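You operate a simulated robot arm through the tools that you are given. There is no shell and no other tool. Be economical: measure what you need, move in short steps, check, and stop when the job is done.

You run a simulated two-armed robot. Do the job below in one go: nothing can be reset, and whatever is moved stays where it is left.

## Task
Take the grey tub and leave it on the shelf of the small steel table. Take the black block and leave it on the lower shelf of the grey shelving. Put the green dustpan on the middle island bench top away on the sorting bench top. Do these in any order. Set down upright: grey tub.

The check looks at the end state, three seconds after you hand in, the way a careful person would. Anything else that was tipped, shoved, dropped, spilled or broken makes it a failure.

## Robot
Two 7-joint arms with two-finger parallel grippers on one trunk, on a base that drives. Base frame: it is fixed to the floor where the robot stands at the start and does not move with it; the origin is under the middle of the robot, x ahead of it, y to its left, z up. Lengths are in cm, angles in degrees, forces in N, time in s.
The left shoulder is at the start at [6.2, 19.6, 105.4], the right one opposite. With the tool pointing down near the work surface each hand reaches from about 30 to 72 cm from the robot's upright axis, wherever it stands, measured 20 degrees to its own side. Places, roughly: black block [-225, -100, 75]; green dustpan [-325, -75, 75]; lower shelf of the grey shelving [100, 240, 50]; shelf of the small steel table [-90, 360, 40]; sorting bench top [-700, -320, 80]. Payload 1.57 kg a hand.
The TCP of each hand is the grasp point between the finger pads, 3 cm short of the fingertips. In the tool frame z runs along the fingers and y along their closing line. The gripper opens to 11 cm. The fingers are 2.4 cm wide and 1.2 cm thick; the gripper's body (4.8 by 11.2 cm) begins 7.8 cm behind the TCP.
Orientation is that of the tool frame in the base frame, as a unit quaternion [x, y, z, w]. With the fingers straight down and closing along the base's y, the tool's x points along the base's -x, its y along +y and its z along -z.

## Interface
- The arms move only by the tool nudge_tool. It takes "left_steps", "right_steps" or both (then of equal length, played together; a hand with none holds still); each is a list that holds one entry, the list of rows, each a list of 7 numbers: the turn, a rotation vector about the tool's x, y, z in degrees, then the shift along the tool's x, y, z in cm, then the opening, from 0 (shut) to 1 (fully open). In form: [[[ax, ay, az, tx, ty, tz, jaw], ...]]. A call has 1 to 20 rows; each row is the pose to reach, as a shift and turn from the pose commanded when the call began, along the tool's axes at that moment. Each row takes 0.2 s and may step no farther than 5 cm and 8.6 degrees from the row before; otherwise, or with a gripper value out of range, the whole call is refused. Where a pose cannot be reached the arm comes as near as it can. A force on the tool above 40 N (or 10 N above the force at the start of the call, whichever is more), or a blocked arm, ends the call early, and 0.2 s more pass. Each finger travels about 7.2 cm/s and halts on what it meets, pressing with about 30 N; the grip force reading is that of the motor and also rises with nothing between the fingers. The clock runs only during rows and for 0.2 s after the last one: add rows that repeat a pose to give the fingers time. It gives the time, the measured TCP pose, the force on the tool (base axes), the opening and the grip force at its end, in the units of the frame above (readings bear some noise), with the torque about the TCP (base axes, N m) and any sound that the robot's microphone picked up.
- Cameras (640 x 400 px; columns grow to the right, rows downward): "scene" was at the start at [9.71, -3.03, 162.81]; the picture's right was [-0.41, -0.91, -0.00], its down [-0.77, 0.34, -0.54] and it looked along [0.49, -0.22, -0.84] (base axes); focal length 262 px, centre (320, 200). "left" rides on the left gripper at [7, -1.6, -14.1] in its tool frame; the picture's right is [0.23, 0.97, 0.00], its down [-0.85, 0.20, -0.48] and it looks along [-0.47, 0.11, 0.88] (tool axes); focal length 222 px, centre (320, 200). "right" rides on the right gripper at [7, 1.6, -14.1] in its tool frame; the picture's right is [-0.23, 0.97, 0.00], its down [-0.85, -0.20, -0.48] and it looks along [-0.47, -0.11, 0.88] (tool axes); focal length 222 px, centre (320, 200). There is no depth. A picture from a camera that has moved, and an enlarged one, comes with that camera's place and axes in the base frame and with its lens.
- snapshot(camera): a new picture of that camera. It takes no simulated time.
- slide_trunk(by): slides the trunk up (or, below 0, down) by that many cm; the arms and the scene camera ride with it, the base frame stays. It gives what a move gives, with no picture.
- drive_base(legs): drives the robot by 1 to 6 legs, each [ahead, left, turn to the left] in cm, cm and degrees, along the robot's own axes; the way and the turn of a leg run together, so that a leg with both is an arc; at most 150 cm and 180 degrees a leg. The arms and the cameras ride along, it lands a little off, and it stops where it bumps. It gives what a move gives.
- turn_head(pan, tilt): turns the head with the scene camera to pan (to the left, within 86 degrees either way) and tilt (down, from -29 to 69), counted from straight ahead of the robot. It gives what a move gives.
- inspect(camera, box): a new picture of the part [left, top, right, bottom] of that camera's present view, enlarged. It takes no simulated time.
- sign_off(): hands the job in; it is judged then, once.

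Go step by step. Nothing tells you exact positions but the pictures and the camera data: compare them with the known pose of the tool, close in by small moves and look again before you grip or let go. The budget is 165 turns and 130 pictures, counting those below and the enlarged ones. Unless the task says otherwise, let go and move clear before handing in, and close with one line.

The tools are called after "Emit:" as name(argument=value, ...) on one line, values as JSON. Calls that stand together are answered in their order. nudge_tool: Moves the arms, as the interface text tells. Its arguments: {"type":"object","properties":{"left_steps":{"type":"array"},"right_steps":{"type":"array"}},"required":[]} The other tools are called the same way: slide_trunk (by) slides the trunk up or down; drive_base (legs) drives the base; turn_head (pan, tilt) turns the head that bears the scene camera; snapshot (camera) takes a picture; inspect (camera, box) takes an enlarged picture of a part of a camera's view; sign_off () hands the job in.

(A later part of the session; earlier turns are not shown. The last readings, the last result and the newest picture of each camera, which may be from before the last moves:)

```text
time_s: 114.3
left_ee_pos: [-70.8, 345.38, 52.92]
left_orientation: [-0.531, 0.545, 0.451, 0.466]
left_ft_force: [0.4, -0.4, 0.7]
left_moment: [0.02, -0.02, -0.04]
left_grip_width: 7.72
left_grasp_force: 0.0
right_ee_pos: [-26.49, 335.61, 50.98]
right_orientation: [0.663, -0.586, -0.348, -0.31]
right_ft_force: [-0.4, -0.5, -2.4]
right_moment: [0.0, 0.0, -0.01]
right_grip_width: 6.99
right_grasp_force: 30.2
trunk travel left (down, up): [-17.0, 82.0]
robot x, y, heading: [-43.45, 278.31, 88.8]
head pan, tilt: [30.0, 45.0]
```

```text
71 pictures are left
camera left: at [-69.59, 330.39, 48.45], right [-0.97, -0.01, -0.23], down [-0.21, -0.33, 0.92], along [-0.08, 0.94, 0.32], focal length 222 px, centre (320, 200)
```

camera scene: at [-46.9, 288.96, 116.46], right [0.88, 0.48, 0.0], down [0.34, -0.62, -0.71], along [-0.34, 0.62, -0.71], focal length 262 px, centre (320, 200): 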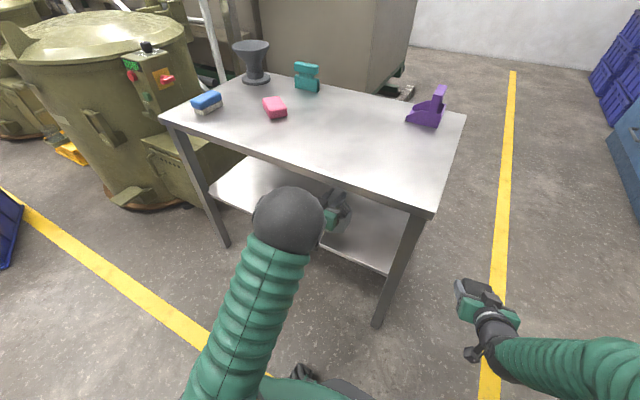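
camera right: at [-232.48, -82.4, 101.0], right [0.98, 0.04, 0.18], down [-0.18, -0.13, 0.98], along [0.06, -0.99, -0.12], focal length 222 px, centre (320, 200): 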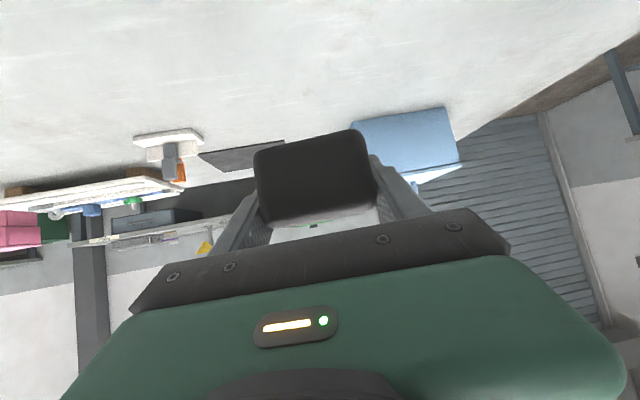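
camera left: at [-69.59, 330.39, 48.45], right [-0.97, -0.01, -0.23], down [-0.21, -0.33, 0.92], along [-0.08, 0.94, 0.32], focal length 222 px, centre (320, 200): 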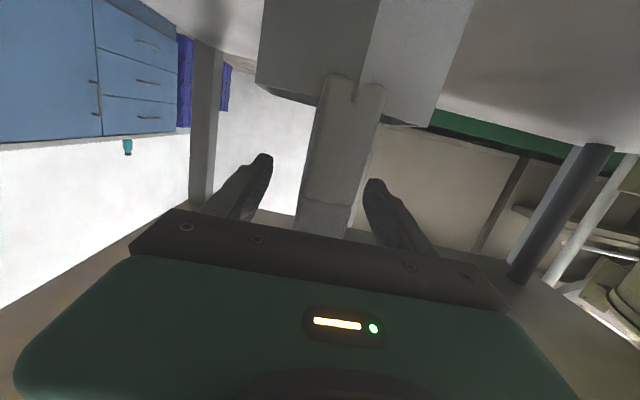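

The tub stands free. I retract the hand out along its axis, then back the base off.

Emit:
nudge_tool(left_steps=[[[0, 0, 0, 0, 0, -3, 0.7], [0, 0, 0, 0, 0, -6, 0.7], [0, 0, 0, 0, 0, -9, 0.7], [0, 0, 0, 0, 0, -12, 0.7], [0, 0, 0, 0, 0, -12, 0.7]]])

Emit:
drive_base(legs=[[-45, 0, 0]])

Emit:
turn_head(pan=12, tilt=25)

Emit:
snapshot(camera="scene")

```text
time_s: 115.5
left_ee_pos: [-70.92, 333.49, 54.9]
left_orientation: [-0.532, 0.542, 0.455, 0.464]
left_ft_force: [-0.8, 0.1, -0.3]
left_moment: [0.02, 0.01, 0.02]
left_grip_width: 7.67
left_grasp_force: 0.0
right_ee_pos: [-26.53, 335.57, 51.0]
right_orientation: [0.662, -0.586, -0.348, -0.311]
right_ft_force: [0.3, 0.2, -2.2]
right_moment: [0.01, 0.0, -0.04]
right_grip_width: 6.97
right_grasp_force: 30.1
trunk travel left (down, up): [-17.0, 82.0]
robot x, y, heading: [-43.34, 278.0, 88.9]
head pan, tilt: [30.0, 45.0]
```

```text
time_s: 118.2
left_ee_pos: [-71.65, 289.41, 54.75]
left_orientation: [-0.531, 0.545, 0.453, 0.465]
left_ft_force: [0.2, -0.1, 0.4]
left_moment: [-0.02, -0.04, -0.01]
left_grip_width: 7.7
left_grasp_force: 0.1
right_ee_pos: [-27.11, 291.31, 51.04]
right_orientation: [0.661, -0.589, -0.346, -0.312]
right_ft_force: [-0.1, 0.5, -2.9]
right_moment: [-0.01, 0.02, -0.02]
right_grip_width: 6.99
right_grasp_force: 30.1
trunk travel left (down, up): [-17.0, 82.0]
robot x, y, heading: [-44.33, 234.2, 88.3]
head pan, tilt: [30.0, 45.0]
```

```text
time_s: 119.0
left_ee_pos: [-71.63, 289.36, 55.0]
left_orientation: [-0.531, 0.544, 0.453, 0.466]
left_ft_force: [-0.3, -0.7, -0.1]
left_moment: [0.0, -0.02, 0.02]
left_grip_width: 7.72
left_grasp_force: 0.1
right_ee_pos: [-27.12, 291.16, 51.09]
right_orientation: [0.661, -0.588, -0.347, -0.312]
right_ft_force: [0.7, 0.3, -2.2]
right_moment: [0.01, 0.0, 0.0]
right_grip_width: 6.96
right_grasp_force: 30.0
trunk travel left (down, up): [-17.0, 82.0]
robot x, y, heading: [-44.26, 234.24, 88.2]
head pan, tilt: [12.0, 25.0]
```

```text
70 pictures are left
camera scene: at [-45.73, 246.59, 119.5], right [0.98, 0.18, 0.0], down [0.08, -0.42, -0.9], along [-0.16, 0.89, -0.43], focal length 262 px, centre (320, 200)
```

scene: 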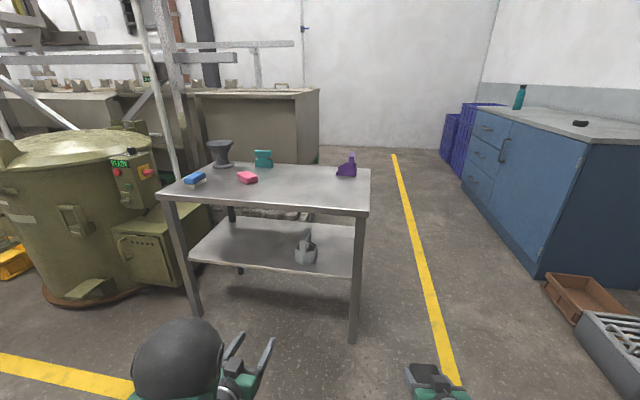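

The tub stands upright on the shelf. Next the shelving: the lower shelf is at z ≈ 47.5, its front at x ≈ 85, with a free spot near y = 248. I tuck the left hand first, then turn.

Emit:
nudge_tool(left_steps=[[[0, 8, 0, -0.6, 0, -1.5, 0.7], [0, 16, 0, -1.2, 0, -3, 0.7], [0, 24, 0, -1.8, 0, -4.5, 0.7], [0, 32, 0, -2.4, 0, -6, 0.7], [0, 40, 0, -3, 0, -7.5, 0.7], [0, 48, 0, -3.6, 0, -9, 0.7], [0, 56, 0, -4.2, 0, -10.5, 0.7], [0, 64, 0, -4.8, 0, -12, 0.7], [0, 72, 0, -5.4, 0, -13.5, 0.7], [0, 80, 0, -5.7, 0, -15, 0.7], [0, 80, 0, -5.7, 0, -15, 0.7]]])

Emit:
drive_base(legs=[[0, 0, -88.3]])

Emit:
turn_head(pan=0, tilt=25)

Emit:
snapshot(camera="scene")

```text
time_s: 121.4
left_ee_pos: [-72.06, 275.42, 62.98]
left_orientation: [-0.698, 0.716, 0.006, 0.005]
left_ft_force: [-0.4, -0.4, -0.2]
left_moment: [0.0, 0.0, 0.03]
left_grip_width: 7.71
left_grasp_force: 0.1
left hand out of reach, approached as far as the arm can: row 5, 6
right_ee_pos: [-27.1, 291.2, 51.1]
right_orientation: [0.66, -0.588, -0.347, -0.312]
right_ft_force: [-0.8, 0.8, -2.3]
right_moment: [0.02, 0.0, 0.0]
right_grip_width: 7.0
right_grasp_force: 29.8
trunk travel left (down, up): [-17.0, 82.0]
robot x, y, heading: [-44.45, 234.79, 88.2]
head pan, tilt: [12.0, 25.0]
```

```text
time_s: 125.6
left_ee_pos: [-3.39, 262.8, 63.11]
left_orientation: [0.007, 1.0, -0.001, 0.009]
left_ft_force: [1.4, -0.8, 0.3]
left_moment: [0.02, -0.01, 0.02]
left_grip_width: 7.7
left_grasp_force: 0.2
right_ee_pos: [13.0, 218.12, 50.98]
right_orientation: [-0.058, 0.883, 0.029, 0.465]
right_ft_force: [0.0, 0.4, -2.6]
right_moment: [0.04, 0.03, -0.03]
right_grip_width: 6.99
right_grasp_force: 29.8
trunk travel left (down, up): [-17.0, 82.0]
robot x, y, heading: [-44.29, 234.44, -0.9]
head pan, tilt: [12.0, 25.0]
```

```text
time_s: 126.3
left_ee_pos: [-3.53, 262.69, 62.99]
left_orientation: [0.005, 1.0, -0.001, 0.009]
left_ft_force: [-0.3, 0.6, 0.1]
left_moment: [0.0, -0.04, -0.02]
left_grip_width: 7.71
left_grasp_force: 0.1
right_ee_pos: [12.91, 218.04, 51.04]
right_orientation: [-0.057, 0.883, 0.028, 0.465]
right_ft_force: [0.6, -0.2, -2.9]
right_moment: [0.0, 0.01, 0.01]
right_grip_width: 6.96
right_grasp_force: 30.3
trunk travel left (down, up): [-17.0, 82.0]
robot x, y, heading: [-44.3, 234.45, -0.9]
head pan, tilt: [0.0, 25.0]
```

```text
69 pictures are left
camera scene: at [-31.66, 234.09, 119.52], right [-0.01, -1.0, 0.0], down [-0.42, 0.01, -0.91], along [0.91, -0.01, -0.42], focal length 262 px, centre (320, 200)
```

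scene: 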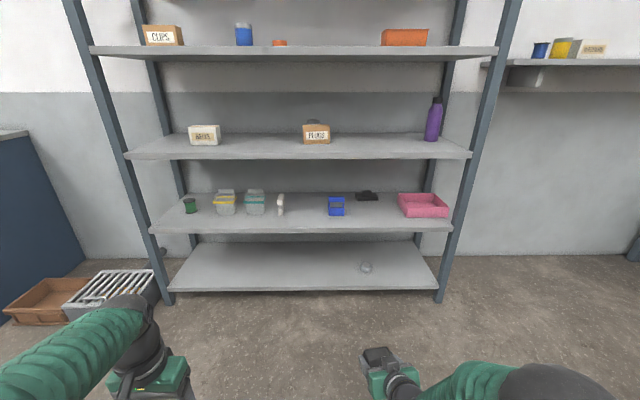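

I see a free strip between the blue scoop (y ≈ 223) and the white boxes (y ≈ 255). I'll raise the trunk 8 cm, shift left 22 and drive 68 ahead.

Emit:
slide_trunk(by=8)

Emit:
drive_base(legs=[[0, 22, 0.9], [68, 0, 0]])

Emit:
turn_head(pan=-12, tilt=40)

Emit:
snapshot(camera="scene")

Emit:
snapshot(camera="right")

```text
time_s: 127.5
left_ee_pos: [-3.39, 262.69, 71.03]
left_orientation: [0.006, 1.0, 0.0, 0.009]
left_ft_force: [-0.4, -0.2, -1.5]
left_moment: [0.02, 0.04, -0.02]
left_grip_width: 7.72
left_grasp_force: 0.1
right_ee_pos: [12.92, 218.1, 59.06]
right_orientation: [-0.057, 0.883, 0.027, 0.465]
right_ft_force: [0.1, -0.5, -1.6]
right_moment: [-0.03, 0.02, 0.0]
right_grip_width: 7.01
right_grasp_force: 30.1
trunk travel left (down, up): [-25.0, 74.0]
robot x, y, heading: [-44.06, 234.08, -0.9]
head pan, tilt: [0.0, 25.0]
```

```text
time_s: 132.5
left_ee_pos: [63.31, 284.86, 71.1]
left_orientation: [0.001, 1.0, -0.001, 0.009]
left_ft_force: [-0.1, 0.8, -0.3]
left_moment: [-0.01, -0.03, 0.0]
left_grip_width: 7.69
left_grasp_force: 0.0
right_ee_pos: [80.21, 240.3, 59.09]
right_orientation: [-0.062, 0.882, 0.03, 0.466]
right_ft_force: [-0.4, 0.2, -2.6]
right_moment: [-0.01, -0.03, 0.02]
right_grip_width: 6.99
right_grasp_force: 30.5
trunk travel left (down, up): [-25.0, 74.0]
robot x, y, heading: [22.86, 255.89, -0.1]
head pan, tilt: [0.0, 25.0]
```

```text
time_s: 133.2
left_ee_pos: [63.31, 284.82, 71.13]
left_orientation: [0.001, 1.0, -0.001, 0.01]
left_ft_force: [-0.2, -0.3, 0.1]
left_moment: [0.01, 0.01, 0.0]
left_grip_width: 7.71
left_grasp_force: 0.1
right_ee_pos: [80.33, 240.33, 59.14]
right_orientation: [-0.062, 0.882, 0.03, 0.466]
right_ft_force: [1.5, -0.2, -2.8]
right_moment: [0.01, 0.04, 0.0]
right_grip_width: 6.98
right_grasp_force: 29.5
trunk travel left (down, up): [-25.0, 74.0]
robot x, y, heading: [23.09, 256.15, -0.2]
head pan, tilt: [-12.0, 40.0]
```

```text
68 pictures are left
camera scene: at [34.59, 254.11, 125.19], right [-0.21, -0.98, 0.0], down [-0.63, 0.14, -0.77], along [0.75, -0.16, -0.64], focal length 262 px, centre (320, 200)
```

scene: 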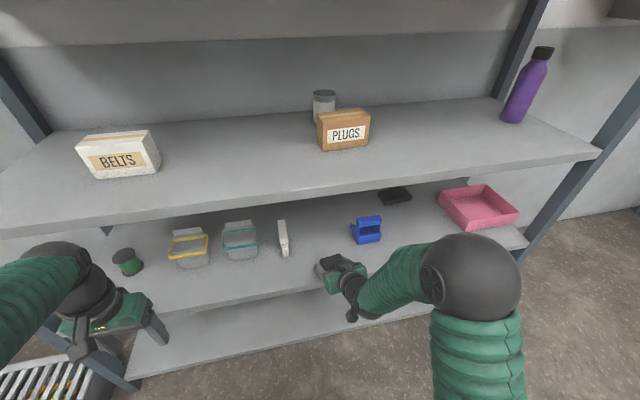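

```text
67 pictures are left
camera right: at [64.6, 239.69, 61.31], right [-0.01, 0.98, 0.18], down [0.11, -0.18, 0.98], along [0.99, 0.03, -0.11], focal length 222 px, centre (320, 200)
```

right: 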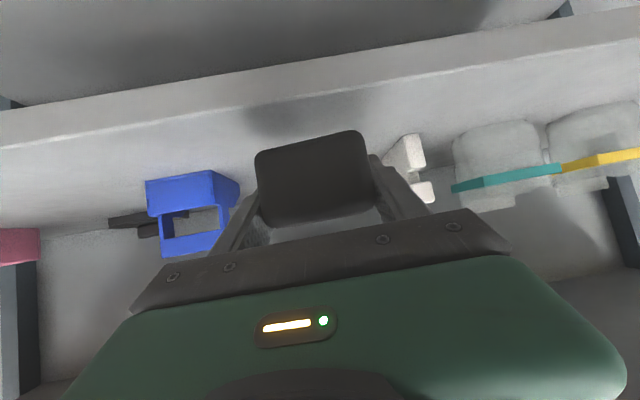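

Clear. I extend the right hand 14 cm in and lower it near the shelf.

Emit:
nudge_tool(right_steps=[[[0, 0, 0, -1.9, -0.5, 2.9, 0.2], [0, 0, 0, -3.9, -1, 5.8, 0.2], [0, 0, 0, -5.8, -1.4, 8.6, 0.2], [0, 0, 0, -7.8, -1.9, 11.5, 0.2], [0, 0, 0, -5.3, -1.9, 13.2, 0.2], [0, 0, 0, -3.4, -1.9, 14.5, 0.2], [0, 0, 0, -3.4, -1.9, 14.5, 0.2]]])

Emit:
snapshot(camera="right")

Emit:
inspect(camera="scene", box=[260, 180, 420, 300])

```text
time_s: 134.9
left_ee_pos: [62.99, 284.82, 71.19]
left_orientation: [0.001, 1.0, -0.001, 0.011]
left_ft_force: [-0.2, 0.6, -0.4]
left_moment: [-0.01, 0.02, -0.03]
left_grip_width: 7.69
left_grasp_force: 0.1
right_ee_pos: [94.7, 240.28, 55.01]
right_orientation: [-0.062, 0.876, 0.03, 0.478]
right_ft_force: [-6.8, 0.4, 18.4]
right_moment: [0.12, 0.89, -0.05]
right_grip_width: 6.97
right_grasp_force: 30.3
trunk travel left (down, up): [-25.0, 74.0]
robot x, y, heading: [22.9, 256.15, 0.0]
head pan, tilt: [-12.0, 40.0]
stopped in row 7 (right hand): the force on the tool passed its limit at 44 N (the readings are from after the stop); the commanded pose is now the measured one
```

```text
66 pictures are left
camera right: at [79.15, 239.68, 56.69], right [-0.01, 0.98, 0.18], down [0.09, -0.18, 0.98], along [1.0, 0.03, -0.08], focal length 222 px, centre (320, 200)
```

right: 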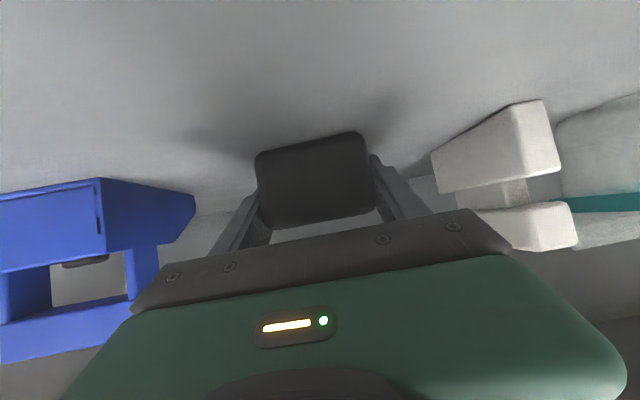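

```text
3.33 times, centred on (340, 240) of scene
camera zoom: at [34.1, 254.2, 125.24], right [-0.21, -0.98, 0.0], down [-0.63, 0.14, -0.77], along [0.75, -0.16, -0.64], focal length 872 px, centre (253, 67)
```

zoom: 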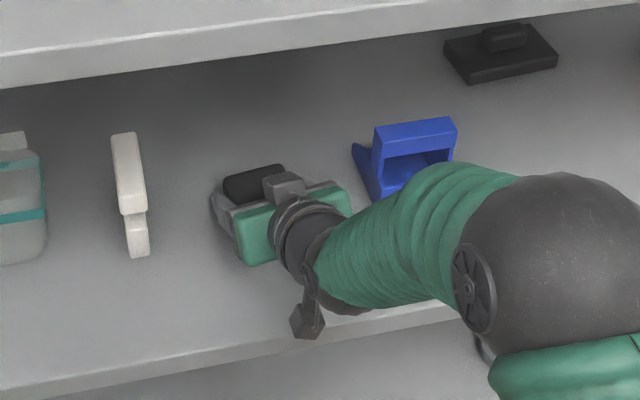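

The block touched the shelf, whose top is about z = 51. I relieve the press a little and then let go.

Emit:
nudge_tool(right_steps=[[[0, 0, 0, -0.25, 0, -0.15, 0.2], [0, 0, 0, -0.25, 0, -0.15, 0.2]]])

```text
time_s: 135.5
left_ee_pos: [63.2, 284.83, 71.2]
left_orientation: [0.001, 1.0, -0.001, 0.011]
left_ft_force: [0.5, -0.9, 0.3]
left_moment: [0.0, 0.01, -0.01]
left_grip_width: 7.71
left_grasp_force: 0.1
right_ee_pos: [94.8, 240.26, 55.06]
right_orientation: [-0.062, 0.877, 0.029, 0.475]
right_ft_force: [-3.2, 0.8, 14.9]
right_moment: [0.23, -0.37, 0.0]
right_grip_width: 6.98
right_grasp_force: 30.2
trunk travel left (down, up): [-25.0, 74.0]
robot x, y, heading: [22.74, 256.02, -0.3]
head pan, tilt: [-12.0, 40.0]
```

Emit:
nudge_tool(right_steps=[[[0, 0, 0, -0.25, 0, -0.15, 0.2], [0, 0, 0, -0.25, 0, -0.15, 0.2]]])

```text
time_s: 136.1
left_ee_pos: [63.31, 284.82, 71.18]
left_orientation: [0.001, 1.0, -0.001, 0.009]
left_ft_force: [-0.5, -0.6, 0.4]
left_moment: [0.01, 0.02, -0.01]
left_grip_width: 7.69
left_grasp_force: 0.0
right_ee_pos: [94.82, 240.32, 54.93]
right_orientation: [-0.062, 0.878, 0.029, 0.473]
right_ft_force: [1.0, 3.2, 2.8]
right_moment: [0.04, -0.18, 0.09]
right_grip_width: 6.97
right_grasp_force: 29.7
trunk travel left (down, up): [-25.0, 74.0]
robot x, y, heading: [22.66, 255.45, -0.2]
head pan, tilt: [-12.0, 40.0]
```

Now nearly unloaded. I open and draw back.

Emit:
nudge_tool(right_steps=[[[0, 0, 0, 0, 0, 0, 0.7], [0, 0, 0, 0, 0, 0, 0.8], [0, 0, 0, 0, 0, 0, 0.9], [0, 0, 0, 0, 0, 0, 0.9], [0, 0, 0, 0, 0, -2, 0.9], [0, 0, 0, 0, 0, -5, 0.9], [0, 0, 0, 0, 0, -9, 0.9], [0, 0, 0, 0, 0, -13, 0.9], [0, 0, 0, 0, 0, -17, 0.9], [0, 0, 0, 0, 0, -17, 0.9]]])

Emit:
snapshot(camera="right")

Emit:
inspect(camera="scene", box=[260, 180, 420, 300])

```text
time_s: 138.3
left_ee_pos: [63.35, 284.6, 70.99]
left_orientation: [0.001, 1.0, -0.002, 0.01]
left_ft_force: [0.3, 0.0, -0.6]
left_moment: [0.02, 0.0, 0.01]
left_grip_width: 7.71
left_grasp_force: 0.1
right_ee_pos: [80.56, 238.48, 64.5]
right_orientation: [-0.062, 0.878, 0.03, 0.473]
right_ft_force: [0.3, 1.1, 0.3]
right_moment: [0.04, -0.02, 0.0]
right_grip_width: 9.9
right_grasp_force: 0.0
trunk travel left (down, up): [-25.0, 74.0]
robot x, y, heading: [23.0, 255.86, -0.2]
head pan, tilt: [-12.0, 40.0]
```

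```text
64 pictures are left
camera right: at [64.97, 237.91, 66.39], right [-0.01, 0.98, 0.18], down [0.1, -0.18, 0.98], along [1.0, 0.03, -0.09], focal length 222 px, centre (320, 200)
```

right: 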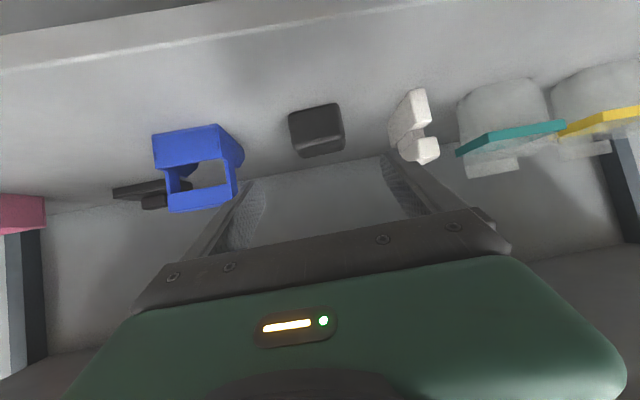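

```text
3.33 times, centred on (340, 240) of scene
camera zoom: at [34.57, 254.1, 125.18], right [-0.21, -0.98, 0.0], down [-0.63, 0.14, -0.76], along [0.75, -0.16, -0.64], focal length 872 px, centre (253, 67)
```

zoom: 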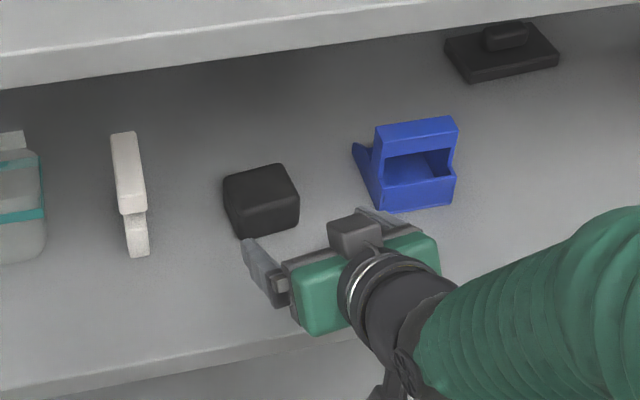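

The black block sits well on the lower shelf. Now I back out, raise the trunk and drive back to the island for the dustpan.

Emit:
drive_base(legs=[[-80, 0, 0]])

Emit:
slide_trunk(by=40)

Emit:
drive_base(legs=[[0, 0, -90], [0, -64, 0], [150, 0, 0], [93, 0, 0]])

Emit:
turn_head(pan=-60, tilt=25)

Emit:
snapshot(camera="scene")

```text
time_s: 142.6
left_ee_pos: [-16.98, 285.09, 71.16]
left_orientation: [-0.005, 1.0, -0.001, 0.01]
left_ft_force: [-0.2, -0.3, 0.0]
left_moment: [0.01, 0.01, 0.0]
left_grip_width: 7.67
left_grasp_force: 0.1
right_ee_pos: [0.81, 239.04, 64.64]
right_orientation: [-0.067, 0.877, 0.032, 0.474]
right_ft_force: [0.4, -0.4, 0.0]
right_moment: [0.03, 0.01, 0.0]
right_grip_width: 9.91
right_grasp_force: 0.0
trunk travel left (down, up): [-25.0, 74.0]
robot x, y, heading: [-57.09, 255.46, 0.3]
head pan, tilt: [-12.0, 40.0]
```

```text
time_s: 146.4
left_ee_pos: [-16.87, 285.13, 111.03]
left_orientation: [-0.005, 1.0, -0.001, 0.01]
left_ft_force: [-0.2, -0.7, 1.0]
left_moment: [-0.01, 0.02, 0.0]
left_grip_width: 7.7
left_grasp_force: 0.1
right_ee_pos: [0.88, 238.99, 104.58]
right_orientation: [-0.067, 0.878, 0.032, 0.474]
right_ft_force: [0.3, -0.3, -0.4]
right_moment: [-0.02, 0.01, 0.01]
right_grip_width: 9.91
right_grasp_force: 0.0
trunk travel left (down, up): [-65.0, 34.0]
robot x, y, heading: [-56.83, 255.71, 0.4]
head pan, tilt: [-12.0, 40.0]
```

```text
time_s: 165.3
left_ee_pos: [-92.99, -27.17, 111.13]
left_orientation: [0.709, 0.705, -0.009, 0.006]
left_ft_force: [-0.6, -0.4, 0.8]
left_moment: [0.0, 0.02, -0.03]
left_grip_width: 7.71
left_grasp_force: 0.2
right_ee_pos: [-139.31, -44.32, 104.67]
right_orientation: [0.578, 0.663, -0.315, 0.356]
right_ft_force: [0.3, 0.2, -0.8]
right_moment: [0.02, 0.01, 0.0]
right_grip_width: 9.91
right_grasp_force: 0.1
trunk travel left (down, up): [-65.0, 34.0]
robot x, y, heading: [-121.67, 13.26, -90.6]
head pan, tilt: [-12.0, 40.0]
```

```text
time_s: 166.4
left_ee_pos: [-92.99, -27.1, 111.29]
left_orientation: [0.709, 0.705, -0.008, 0.007]
left_ft_force: [-0.1, -0.1, -0.4]
left_moment: [0.04, 0.0, 0.0]
left_grip_width: 7.69
left_grasp_force: 0.0
right_ee_pos: [-139.25, -44.13, 104.68]
right_orientation: [0.578, 0.663, -0.315, 0.356]
right_ft_force: [0.0, 0.5, -0.6]
right_moment: [0.02, -0.02, -0.05]
right_grip_width: 9.93
right_grasp_force: 0.1
trunk travel left (down, up): [-65.0, 34.0]
robot x, y, heading: [-121.42, 13.58, -90.4]
head pan, tilt: [-60.0, 25.0]
```

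```text
62 pictures are left
camera scene: at [-129.65, 5.42, 167.53], right [-0.49, 0.87, 0.0], down [0.37, 0.21, -0.91], along [-0.79, -0.45, -0.42], focal length 262 px, centre (320, 200)
```

scene: 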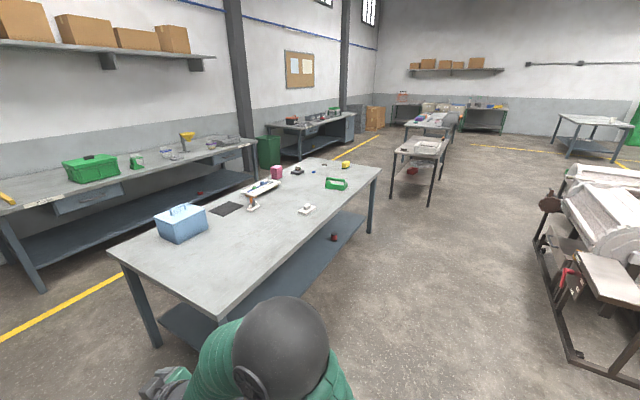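

The aisle is open. I strafe along to x ≈ -312 and close up to the island.

Emit:
drive_base(legs=[[0, -150, 0], [0, -41, 0.4], [33, 0, 0]])

Emit:
turn_head(pan=-10, tilt=45)

Emit:
snapshot(camera="scene")

Emit:
snapshot(camera="right")

```text
time_s: 177.6
left_ee_pos: [-281.86, -57.1, 111.1]
left_orientation: [0.711, 0.703, -0.009, 0.007]
left_ft_force: [0.1, 0.5, 0.0]
left_moment: [0.01, 0.05, -0.03]
left_grip_width: 7.69
left_grasp_force: 0.2
right_ee_pos: [-328.26, -73.91, 104.7]
right_orientation: [0.58, 0.662, -0.316, 0.355]
right_ft_force: [-0.6, -0.6, 0.0]
right_moment: [-0.01, 0.02, -0.02]
right_grip_width: 9.89
right_grasp_force: 0.1
trunk travel left (down, up): [-65.0, 34.0]
robot x, y, heading: [-310.55, -16.56, -90.9]
head pan, tilt: [-60.0, 25.0]
```

```text
time_s: 178.8
left_ee_pos: [-281.89, -57.15, 111.14]
left_orientation: [0.711, 0.703, -0.008, 0.007]
left_ft_force: [0.2, 0.5, -0.2]
left_moment: [-0.01, 0.0, 0.0]
left_grip_width: 7.69
left_grasp_force: 0.1
right_ee_pos: [-328.26, -73.92, 104.74]
right_orientation: [0.58, 0.661, -0.316, 0.355]
right_ft_force: [0.8, 0.3, -0.2]
right_moment: [-0.01, -0.01, 0.03]
right_grip_width: 9.88
right_grasp_force: 0.0
trunk travel left (down, up): [-65.0, 34.0]
robot x, y, heading: [-310.36, -16.63, -91.0]
head pan, tilt: [-10.0, 45.0]
```

```text
61 pictures are left
camera scene: at [-311.77, -27.89, 164.47], right [-0.98, 0.19, 0.0], down [0.13, 0.7, -0.71], along [-0.13, -0.69, -0.71], focal length 262 px, centre (320, 200)
```

scene: 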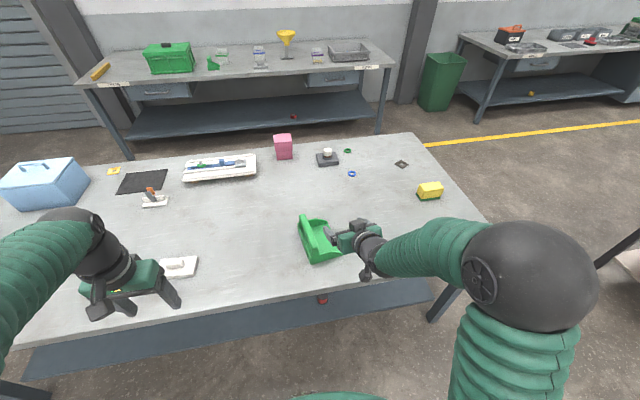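

```text
60 pictures are left
camera right: at [-328.51, -58.32, 106.49], right [0.98, 0.0, 0.18], down [-0.18, -0.09, 0.98], along [0.01, -1.0, -0.09], focal length 222 px, centre (320, 200)
```

right: 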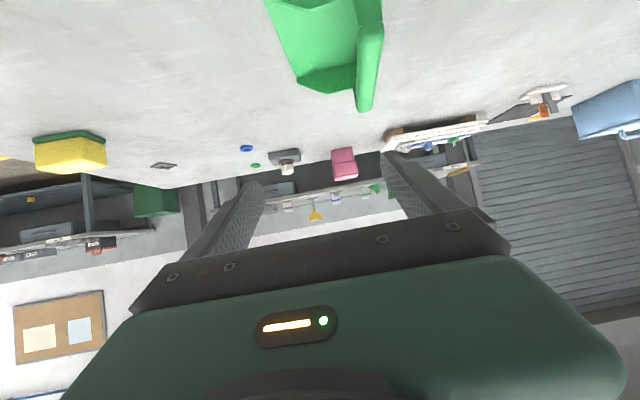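

The dustpan is right ahead of the right hand. I zoom in to see its shape.

Emit:
inspect(camera="scene", box=[280, 200, 400, 275])

Emit:
inspect(camera="right", box=[240, 0, 420, 120])

```text
5.33 times, centred on (340, 238) of scene
camera zoom: at [-311.77, -27.89, 164.47], right [-0.98, 0.19, 0.0], down [0.13, 0.7, -0.71], along [-0.13, -0.69, -0.71], focal length 1395 px, centre (213, 0)
```

zoom: 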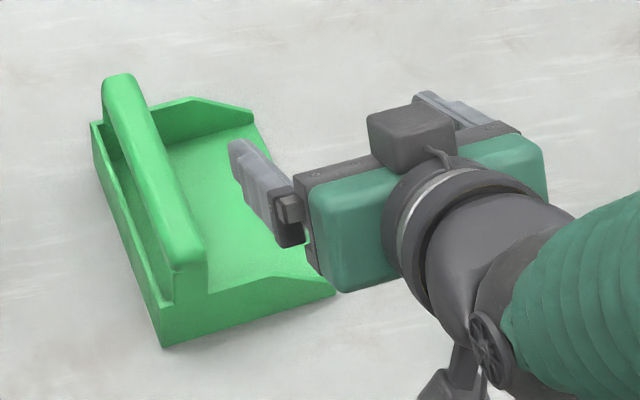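

```text
3.33 times, centred on (330, 60) of right
camera zoom: at [-328.51, -58.32, 106.49], right [0.98, 0.0, 0.18], down [-0.18, -0.09, 0.98], along [0.01, -1.0, -0.09], focal length 740 px, centre (287, 667)
```

zoom: 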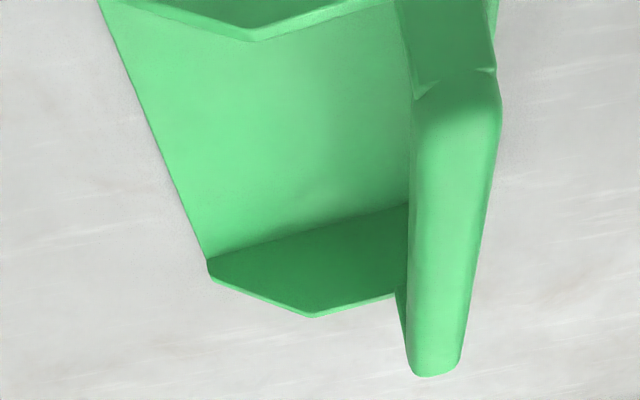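

The handle bar runs from about [-320, -78] to [-318, -92.5] with its top near z = 90, and the hand's yaw already matches it. I move to a pre-grasp just behind it.

Emit:
nudge_tool(right_steps=[[[0, 0, 0, 0, 3.9, 1, 1], [0, 0, 0, 1.5, 7.8, 2, 1], [0, 0, 0, 3.5, 7.8, 5, 1], [0, 0, 0, 5, 7.8, 8, 1], [0, 0, 0, 6, 7.8, 9.5, 1], [0, 0, 0, 6, 7.8, 9.5, 1]]])

Emit:
snapshot(camera="right")

Emit:
inspect(camera="scene", box=[280, 190, 400, 280])

```text
time_s: 180.2
left_ee_pos: [-281.66, -57.05, 111.05]
left_orientation: [0.712, 0.703, -0.008, 0.006]
left_ft_force: [0.2, -0.1, -0.1]
left_moment: [0.02, -0.01, -0.04]
left_grip_width: 7.69
left_grasp_force: 0.0
right_ee_pos: [-320.07, -77.67, 94.4]
right_orientation: [0.58, 0.662, -0.317, 0.355]
right_ft_force: [-0.3, 0.6, -0.2]
right_moment: [0.0, -0.03, 0.0]
right_grip_width: 10.99
right_grasp_force: 0.1
trunk travel left (down, up): [-65.0, 34.0]
robot x, y, heading: [-310.19, -16.58, -90.7]
head pan, tilt: [-10.0, 45.0]
```

```text
57 pictures are left
camera right: at [-320.29, -62.08, 96.24], right [0.98, 0.0, 0.18], down [-0.18, -0.09, 0.98], along [0.01, -1.0, -0.09], focal length 222 px, centre (320, 200)
```

right: 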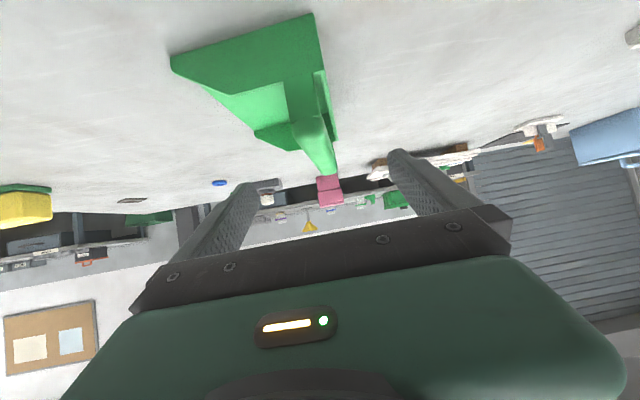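

```text
4.44 times, centred on (340, 235) of scene
camera zoom: at [-311.64, -27.93, 164.47], right [-0.98, 0.19, 0.0], down [0.13, 0.7, -0.71], along [-0.13, -0.69, -0.71], focal length 1163 px, centre (231, 44)
```

zoom: 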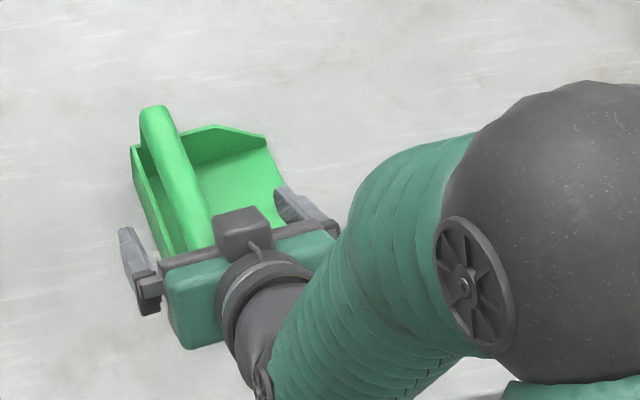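

The bar is centred between the fingers. I move in and close on it.

Emit:
nudge_tool(right_steps=[[[0, 0, 0, 0.2, 0.1, 3, 1], [0, 0, 0, 0.4, 0.1, 6, 1], [0, 0, 0, 0.7, 0.1, 8.5, 1], [0, 0, 0, 0.7, 0.1, 9.8, 1], [0, 0, 0, 0.7, 0.1, 9.8, 1]]])

Emit:
snapshot(camera="right")

Emit:
inspect(camera="scene", box=[280, 190, 400, 280])

```text
time_s: 181.4
left_ee_pos: [-281.77, -56.93, 111.15]
left_orientation: [0.711, 0.703, -0.009, 0.007]
left_ft_force: [0.3, -1.0, 0.5]
left_moment: [0.0, 0.01, 0.01]
left_grip_width: 7.67
left_grasp_force: 0.1
right_ee_pos: [-319.05, -85.49, 88.54]
right_orientation: [0.581, 0.661, -0.317, 0.353]
right_ft_force: [0.4, -0.1, 0.3]
right_moment: [-0.03, 0.01, -0.01]
right_grip_width: 10.98
right_grasp_force: 0.0
trunk travel left (down, up): [-65.0, 34.0]
robot x, y, heading: [-310.36, -16.72, -90.8]
head pan, tilt: [-10.0, 45.0]
```

```text
55 pictures are left
camera right: at [-319.28, -69.81, 90.34], right [0.98, 0.0, 0.18], down [-0.18, -0.09, 0.98], along [0.01, -1.0, -0.09], focal length 222 px, centre (320, 200)
```

right: 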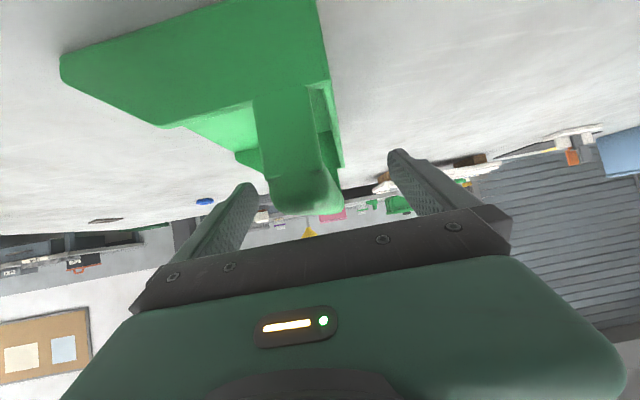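

```text
4.44 times, centred on (340, 235) of scene
camera zoom: at [-311.7, -27.98, 164.46], right [-0.98, 0.19, 0.0], down [0.13, 0.7, -0.71], along [-0.13, -0.69, -0.71], focal length 1163 px, centre (231, 44)
```

zoom: 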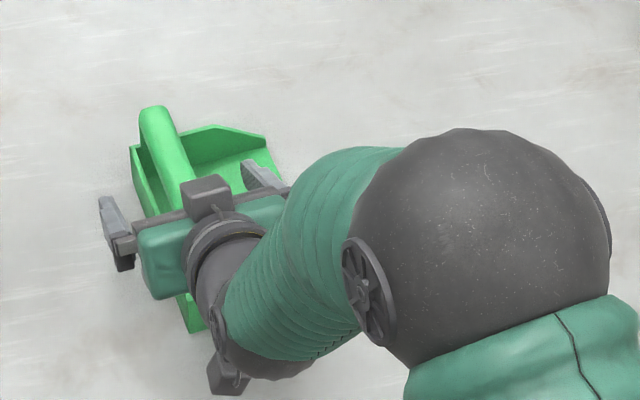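

The bar is about 0.9 cm to -x of centre. I shift and close.

Emit:
nudge_tool(right_steps=[[[0, 0, 0, 0, -0.9, 0, 1], [0, 0, 0, 0, -0.9, 0, 0.7], [0, 0, 0, 0, -0.9, 0, 0.4], [0, 0, 0, 0, -0.9, 0, 0.2], [0, 0, 0, 0, -0.9, 0, 0], [0, 0, 0, 0, -0.9, 0, 0], [0, 0, 0, 0, -0.9, 0, 0], [0, 0, 0, 0, -0.9, 0, 0]]])

Emit:
snapshot(camera="right")

```text
time_s: 183.2
left_ee_pos: [-281.71, -57.09, 111.21]
left_orientation: [0.711, 0.703, -0.009, 0.006]
left_ft_force: [0.2, 0.0, 1.1]
left_moment: [0.02, 0.0, 0.02]
left_grip_width: 7.7
left_grasp_force: 0.1
right_ee_pos: [-319.9, -85.52, 88.45]
right_orientation: [0.581, 0.66, -0.318, 0.355]
right_ft_force: [0.5, -1.1, 1.5]
right_moment: [0.06, -0.14, -0.07]
right_grip_width: 2.67
right_grasp_force: 30.2
trunk travel left (down, up): [-65.0, 34.0]
robot x, y, heading: [-310.12, -16.74, -91.0]
head pan, tilt: [-10.0, 45.0]
```

```text
53 pictures are left
camera right: at [-320.1, -69.89, 90.32], right [0.98, 0.0, 0.18], down [-0.18, -0.09, 0.98], along [0.01, -1.0, -0.09], focal length 222 px, centre (320, 200)
```

right: 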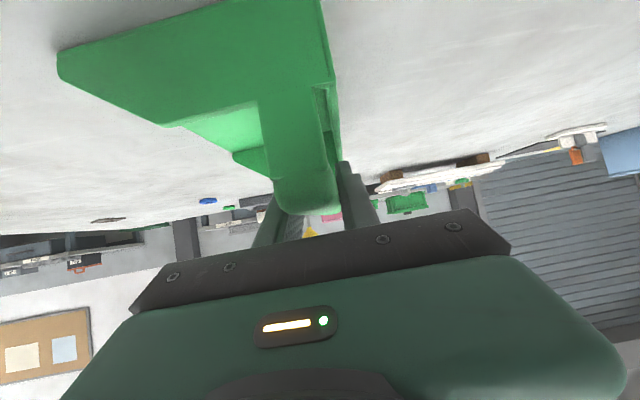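

Gripped at 2.67 cm. I lift it 20 cm and check that it hangs level.

Emit:
nudge_tool(right_steps=[[[0, 0, 0, -1, 0, -0.65, 0], [0, 0, 0, -4, 0, -2.6, 0], [0, 0, 0, -8, 0, -5.2, 0], [0, 0, 0, -12, 0, -7.9, 0], [0, 0, 0, -16.7, 0, -10.9, 0], [0, 0, 0, -16.7, 0, -10.9, 0]]])

Emit:
snapshot(camera="scene")

Emit:
snapshot(camera="right")

```text
refused: row 5 steps farther than a row can; nothing moved
```

```text
52 pictures are left
camera scene: at [-311.69, -28.0, 164.46], right [-0.98, 0.19, 0.0], down [0.13, 0.7, -0.71], along [-0.13, -0.69, -0.71], focal length 262 px, centre (320, 200)
```

scene: 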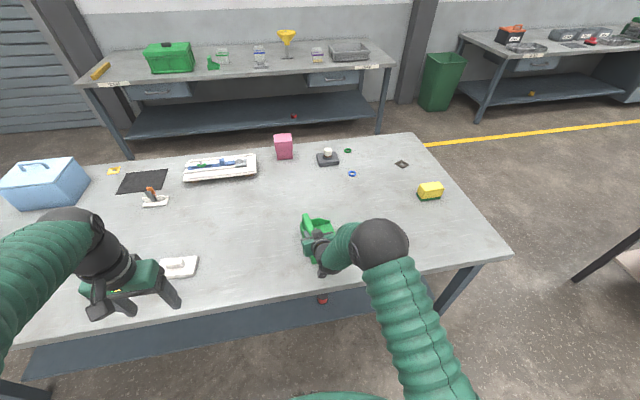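

```text
51 pictures are left
camera right: at [-320.1, -69.89, 90.32], right [0.98, 0.0, 0.18], down [-0.18, -0.09, 0.98], along [0.01, -1.0, -0.09], focal length 222 px, centre (320, 200)
```

right: 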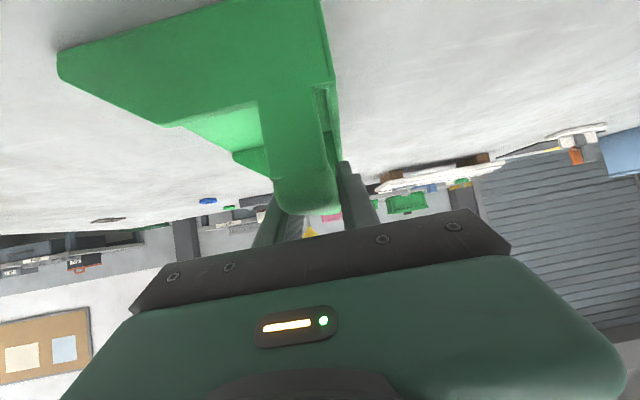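

One row stepped too far, so I split it and lift again.

Emit:
nudge_tool(right_steps=[[[0, 0, 0, -1, 0, -0.65, 0], [0, 0, 0, -4, 0, -2.6, 0], [0, 0, 0, -7.5, 0, -4.9, 0], [0, 0, 0, -11, 0, -7.2, 0], [0, 0, 0, -14, 0, -9.1, 0], [0, 0, 0, -16.7, 0, -10.9, 0], [0, 0, 0, -16.7, 0, -10.9, 0]]])

Emit:
snapshot(camera="right")

Emit:
inspect(camera="scene", box=[400, 0, 640, 150])

```text
time_s: 184.8
left_ee_pos: [-281.88, -57.24, 111.13]
left_orientation: [0.711, 0.703, -0.008, 0.007]
left_ft_force: [0.7, 0.7, 0.4]
left_moment: [0.01, -0.01, 0.0]
left_grip_width: 7.7
left_grasp_force: 0.0
right_ee_pos: [-319.89, -85.38, 108.42]
right_orientation: [0.581, 0.661, -0.316, 0.355]
right_ft_force: [0.1, 0.6, -2.5]
right_moment: [0.07, -0.02, -0.01]
right_grip_width: 2.68
right_grasp_force: 30.1
trunk travel left (down, up): [-65.0, 34.0]
robot x, y, heading: [-310.25, -16.39, -91.1]
head pan, tilt: [-10.0, 45.0]
```

```text
50 pictures are left
camera right: at [-320.04, -69.83, 110.28], right [0.98, 0.0, 0.18], down [-0.18, -0.09, 0.98], along [0.01, -1.0, -0.09], focal length 222 px, centre (320, 200)
```

right: 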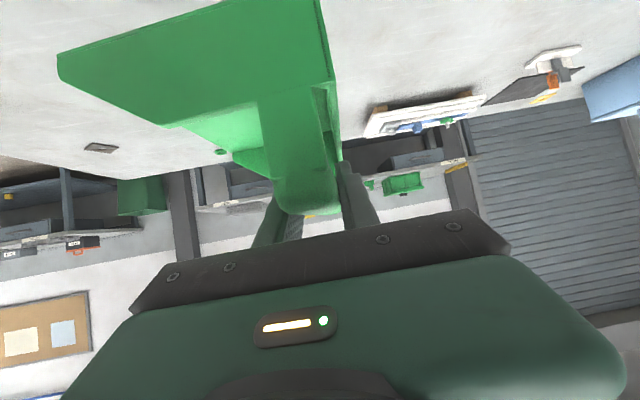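

```text
2.67 times, centred on (520, 75) of scene
camera zoom: at [-311.73, -28.08, 164.45], right [-0.98, 0.19, 0.0], down [0.13, 0.7, -0.71], along [-0.13, -0.69, -0.71], focal length 698 px, centre (-213, 533)
```

zoom: 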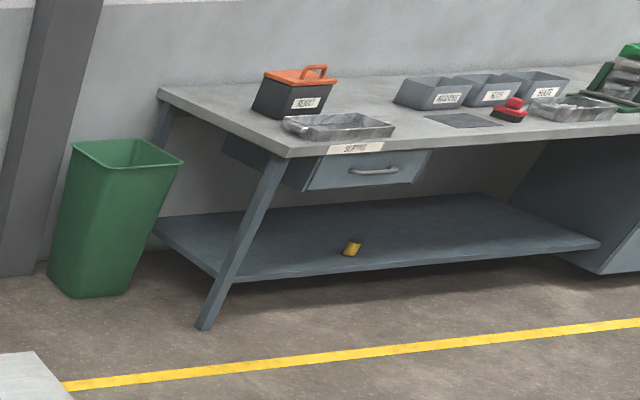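

The dustpan is held level, and the bench beyond the bin is labelled "SORTING". I draw the hand in, back off and slide to the gap at the island's far end.

Emit:
nudge_tool(right_steps=[[[0, 0, 0, 2.1, 0.5, -3.3, 0], [0, 0, 0, 4.3, 1, -6.6, 0], [0, 0, 0, 6.5, 1.5, -10, 0], [0, 0, 0, 6.5, 1.5, -10, 0]]])

Emit:
drive_base(legs=[[-32, 0, 1], [0, -148, 0]])

Emit:
turn_head(pan=-20, tilt=35)

Emit:
snapshot(camera="scene")

```text
time_s: 185.8
left_ee_pos: [-281.94, -57.15, 111.22]
left_orientation: [0.711, 0.703, -0.007, 0.007]
left_ft_force: [-0.9, -0.2, 0.3]
left_moment: [0.01, -0.01, 0.0]
left_grip_width: 7.69
left_grasp_force: 0.0
right_ee_pos: [-319.81, -73.47, 108.37]
right_orientation: [0.581, 0.661, -0.316, 0.354]
right_ft_force: [0.9, -0.5, -2.6]
right_moment: [0.03, -0.04, -0.01]
right_grip_width: 2.66
right_grasp_force: 30.1
trunk travel left (down, up): [-65.0, 34.0]
robot x, y, heading: [-310.5, -16.94, -90.7]
head pan, tilt: [-10.0, 45.0]
```

```text
time_s: 195.0
left_ee_pos: [-429.65, -26.22, 110.99]
left_orientation: [0.699, 0.715, -0.008, 0.006]
left_ft_force: [-0.2, -0.4, -0.4]
left_moment: [0.04, 0.02, -0.01]
left_grip_width: 7.69
left_grasp_force: 0.0
right_ee_pos: [-466.96, -43.76, 108.35]
right_orientation: [0.569, 0.671, -0.311, 0.359]
right_ft_force: [0.6, 0.1, -2.5]
right_moment: [0.03, -0.02, -0.01]
right_grip_width: 2.67
right_grasp_force: 29.5
trunk travel left (down, up): [-65.0, 34.0]
robot x, y, heading: [-459.93, 13.24, -88.6]
head pan, tilt: [-10.0, 45.0]
```

```text
time_s: 195.7
left_ee_pos: [-429.73, -26.02, 111.09]
left_orientation: [0.699, 0.715, -0.007, 0.007]
left_ft_force: [0.3, 0.3, -0.1]
left_moment: [0.0, 0.0, -0.01]
left_grip_width: 7.71
left_grasp_force: 0.1
right_ee_pos: [-467.09, -43.7, 108.44]
right_orientation: [0.569, 0.671, -0.31, 0.36]
right_ft_force: [-0.4, -1.2, -2.3]
right_moment: [0.01, -0.03, 0.02]
right_grip_width: 2.68
right_grasp_force: 30.0
trunk travel left (down, up): [-65.0, 34.0]
robot x, y, heading: [-459.79, 13.24, -89.0]
head pan, tilt: [-20.0, 35.0]
```

```text
48 pictures are left
camera scene: at [-462.23, 1.66, 165.94], right [-0.95, 0.32, 0.0], down [0.18, 0.55, -0.82], along [-0.26, -0.77, -0.58], focal length 262 px, centre (320, 200)
```

scene: 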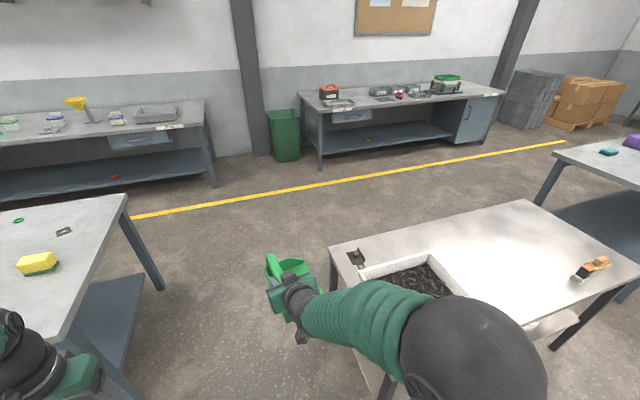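

I can see the gap (x from -492 to -395) and the sorting bench beyond. I zoom in on the bench top for free space.

Emit:
inspect(camera="scene", box=[290, 60, 530, 180])

Emit:
drive_base(legs=[[0, 17, -1], [110, 0, 0]])

Emit:
turn_head(pan=-45, tilt=20)

Emit:
snapshot(camera="scene")

```text
2.67 times, centred on (410, 120) of scene
camera zoom: at [-462.23, 1.66, 165.94], right [-0.95, 0.32, 0.0], down [0.18, 0.55, -0.82], along [-0.26, -0.77, -0.58], focal length 698 px, centre (80, 413)
```

zoom: 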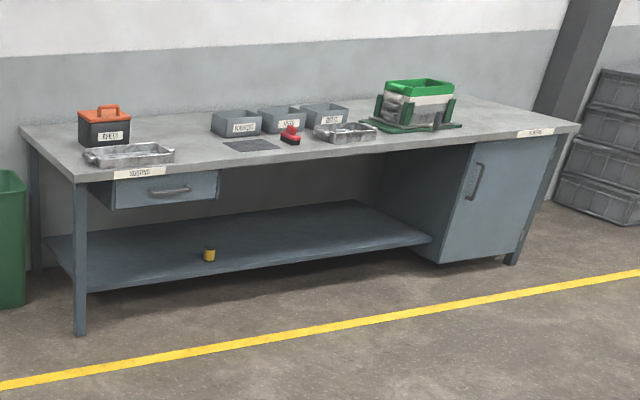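

```text
time_s: 202.3
left_ee_pos: [-412.13, -135.14, 111.13]
left_orientation: [0.703, 0.711, -0.008, 0.008]
left_ft_force: [0.4, 0.0, 0.3]
left_moment: [0.02, 0.03, -0.03]
left_grip_width: 7.69
left_grasp_force: 0.0
right_ee_pos: [-449.75, -152.37, 108.48]
right_orientation: [0.573, 0.667, -0.313, 0.358]
right_ft_force: [0.0, 0.4, -2.2]
right_moment: [0.05, -0.02, 0.02]
right_grip_width: 2.67
right_grasp_force: 29.9
trunk travel left (down, up): [-65.0, 34.0]
robot x, y, heading: [-441.5, -95.37, -89.7]
head pan, tilt: [-20.0, 35.0]
```

```text
time_s: 203.2
left_ee_pos: [-412.1, -134.9, 111.23]
left_orientation: [0.703, 0.711, -0.009, 0.007]
left_ft_force: [-0.5, -0.4, 0.5]
left_moment: [-0.02, 0.0, 0.01]
left_grip_width: 7.72
left_grasp_force: 0.0
right_ee_pos: [-449.94, -152.23, 108.39]
right_orientation: [0.572, 0.668, -0.313, 0.358]
right_ft_force: [-0.2, 0.2, -2.4]
right_moment: [0.05, -0.02, 0.02]
right_grip_width: 2.68
right_grasp_force: 29.9
trunk travel left (down, up): [-65.0, 34.0]
robot x, y, heading: [-441.72, -95.23, -89.4]
head pan, tilt: [-45.0, 20.0]
```

```text
46 pictures are left
camera scene: at [-447.99, -105.43, 168.33], right [-0.71, 0.7, 0.0], down [0.24, 0.25, -0.94], along [-0.66, -0.67, -0.34], focal length 262 px, centre (320, 200)
```

scene: 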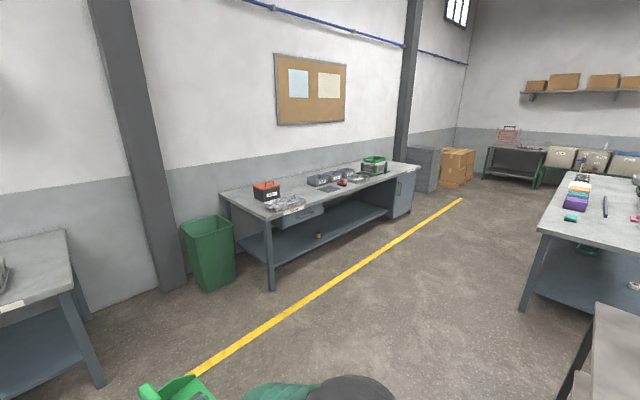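

The far right end of the sorting bench (around x = -790) is free. I drive forward and strafe along in front of the bench.

Emit:
drive_base(legs=[[83, 0, 0], [0, -150, 0], [0, -150, 0], [0, -36, 0]])

Emit:
turn_head(pan=0, tilt=35)

Emit:
snapshot(camera="scene")

```text
time_s: 223.7
left_ee_pos: [-750.0, -219.24, 111.07]
left_orientation: [0.705, 0.709, -0.01, 0.007]
left_ft_force: [1.2, 0.4, -0.5]
left_moment: [0.03, 0.02, -0.01]
left_grip_width: 7.72
left_grasp_force: 0.1
right_ee_pos: [-787.51, -236.09, 108.55]
right_orientation: [0.574, 0.667, -0.315, 0.357]
right_ft_force: [0.4, 0.3, -2.0]
right_moment: [0.0, -0.03, -0.01]
right_grip_width: 2.67
right_grasp_force: 30.2
trunk travel left (down, up): [-65.0, 34.0]
robot x, y, heading: [-779.52, -179.28, -89.8]
head pan, tilt: [-45.0, 20.0]
```

```text
time_s: 224.8
left_ee_pos: [-750.49, -219.12, 111.29]
left_orientation: [0.705, 0.709, -0.009, 0.007]
left_ft_force: [-0.3, 0.1, 0.2]
left_moment: [-0.01, -0.01, -0.04]
left_grip_width: 7.68
left_grasp_force: 0.0
right_ee_pos: [-788.08, -236.05, 108.53]
right_orientation: [0.573, 0.666, -0.314, 0.36]
right_ft_force: [0.4, -0.7, -2.4]
right_moment: [0.07, -0.04, -0.02]
right_grip_width: 2.67
right_grasp_force: 29.7
trunk travel left (down, up): [-65.0, 34.0]
robot x, y, heading: [-779.65, -179.63, -89.9]
head pan, tilt: [0.0, 35.0]
```

```text
45 pictures are left
camera scene: at [-779.49, -191.52, 165.95], right [-1.0, 0.0, 0.0], down [0.0, 0.57, -0.82], along [0.0, -0.82, -0.57], focal length 262 px, centre (320, 200)
```

scene: 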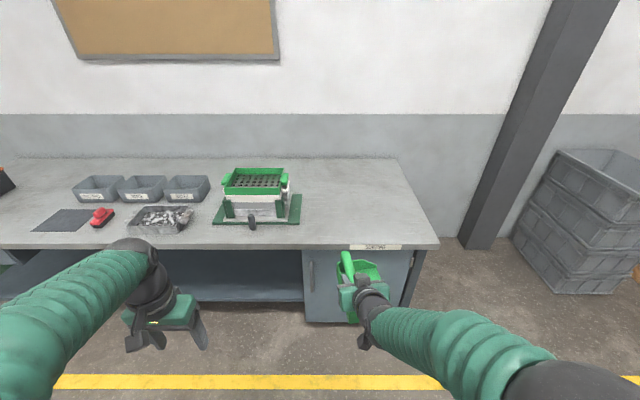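

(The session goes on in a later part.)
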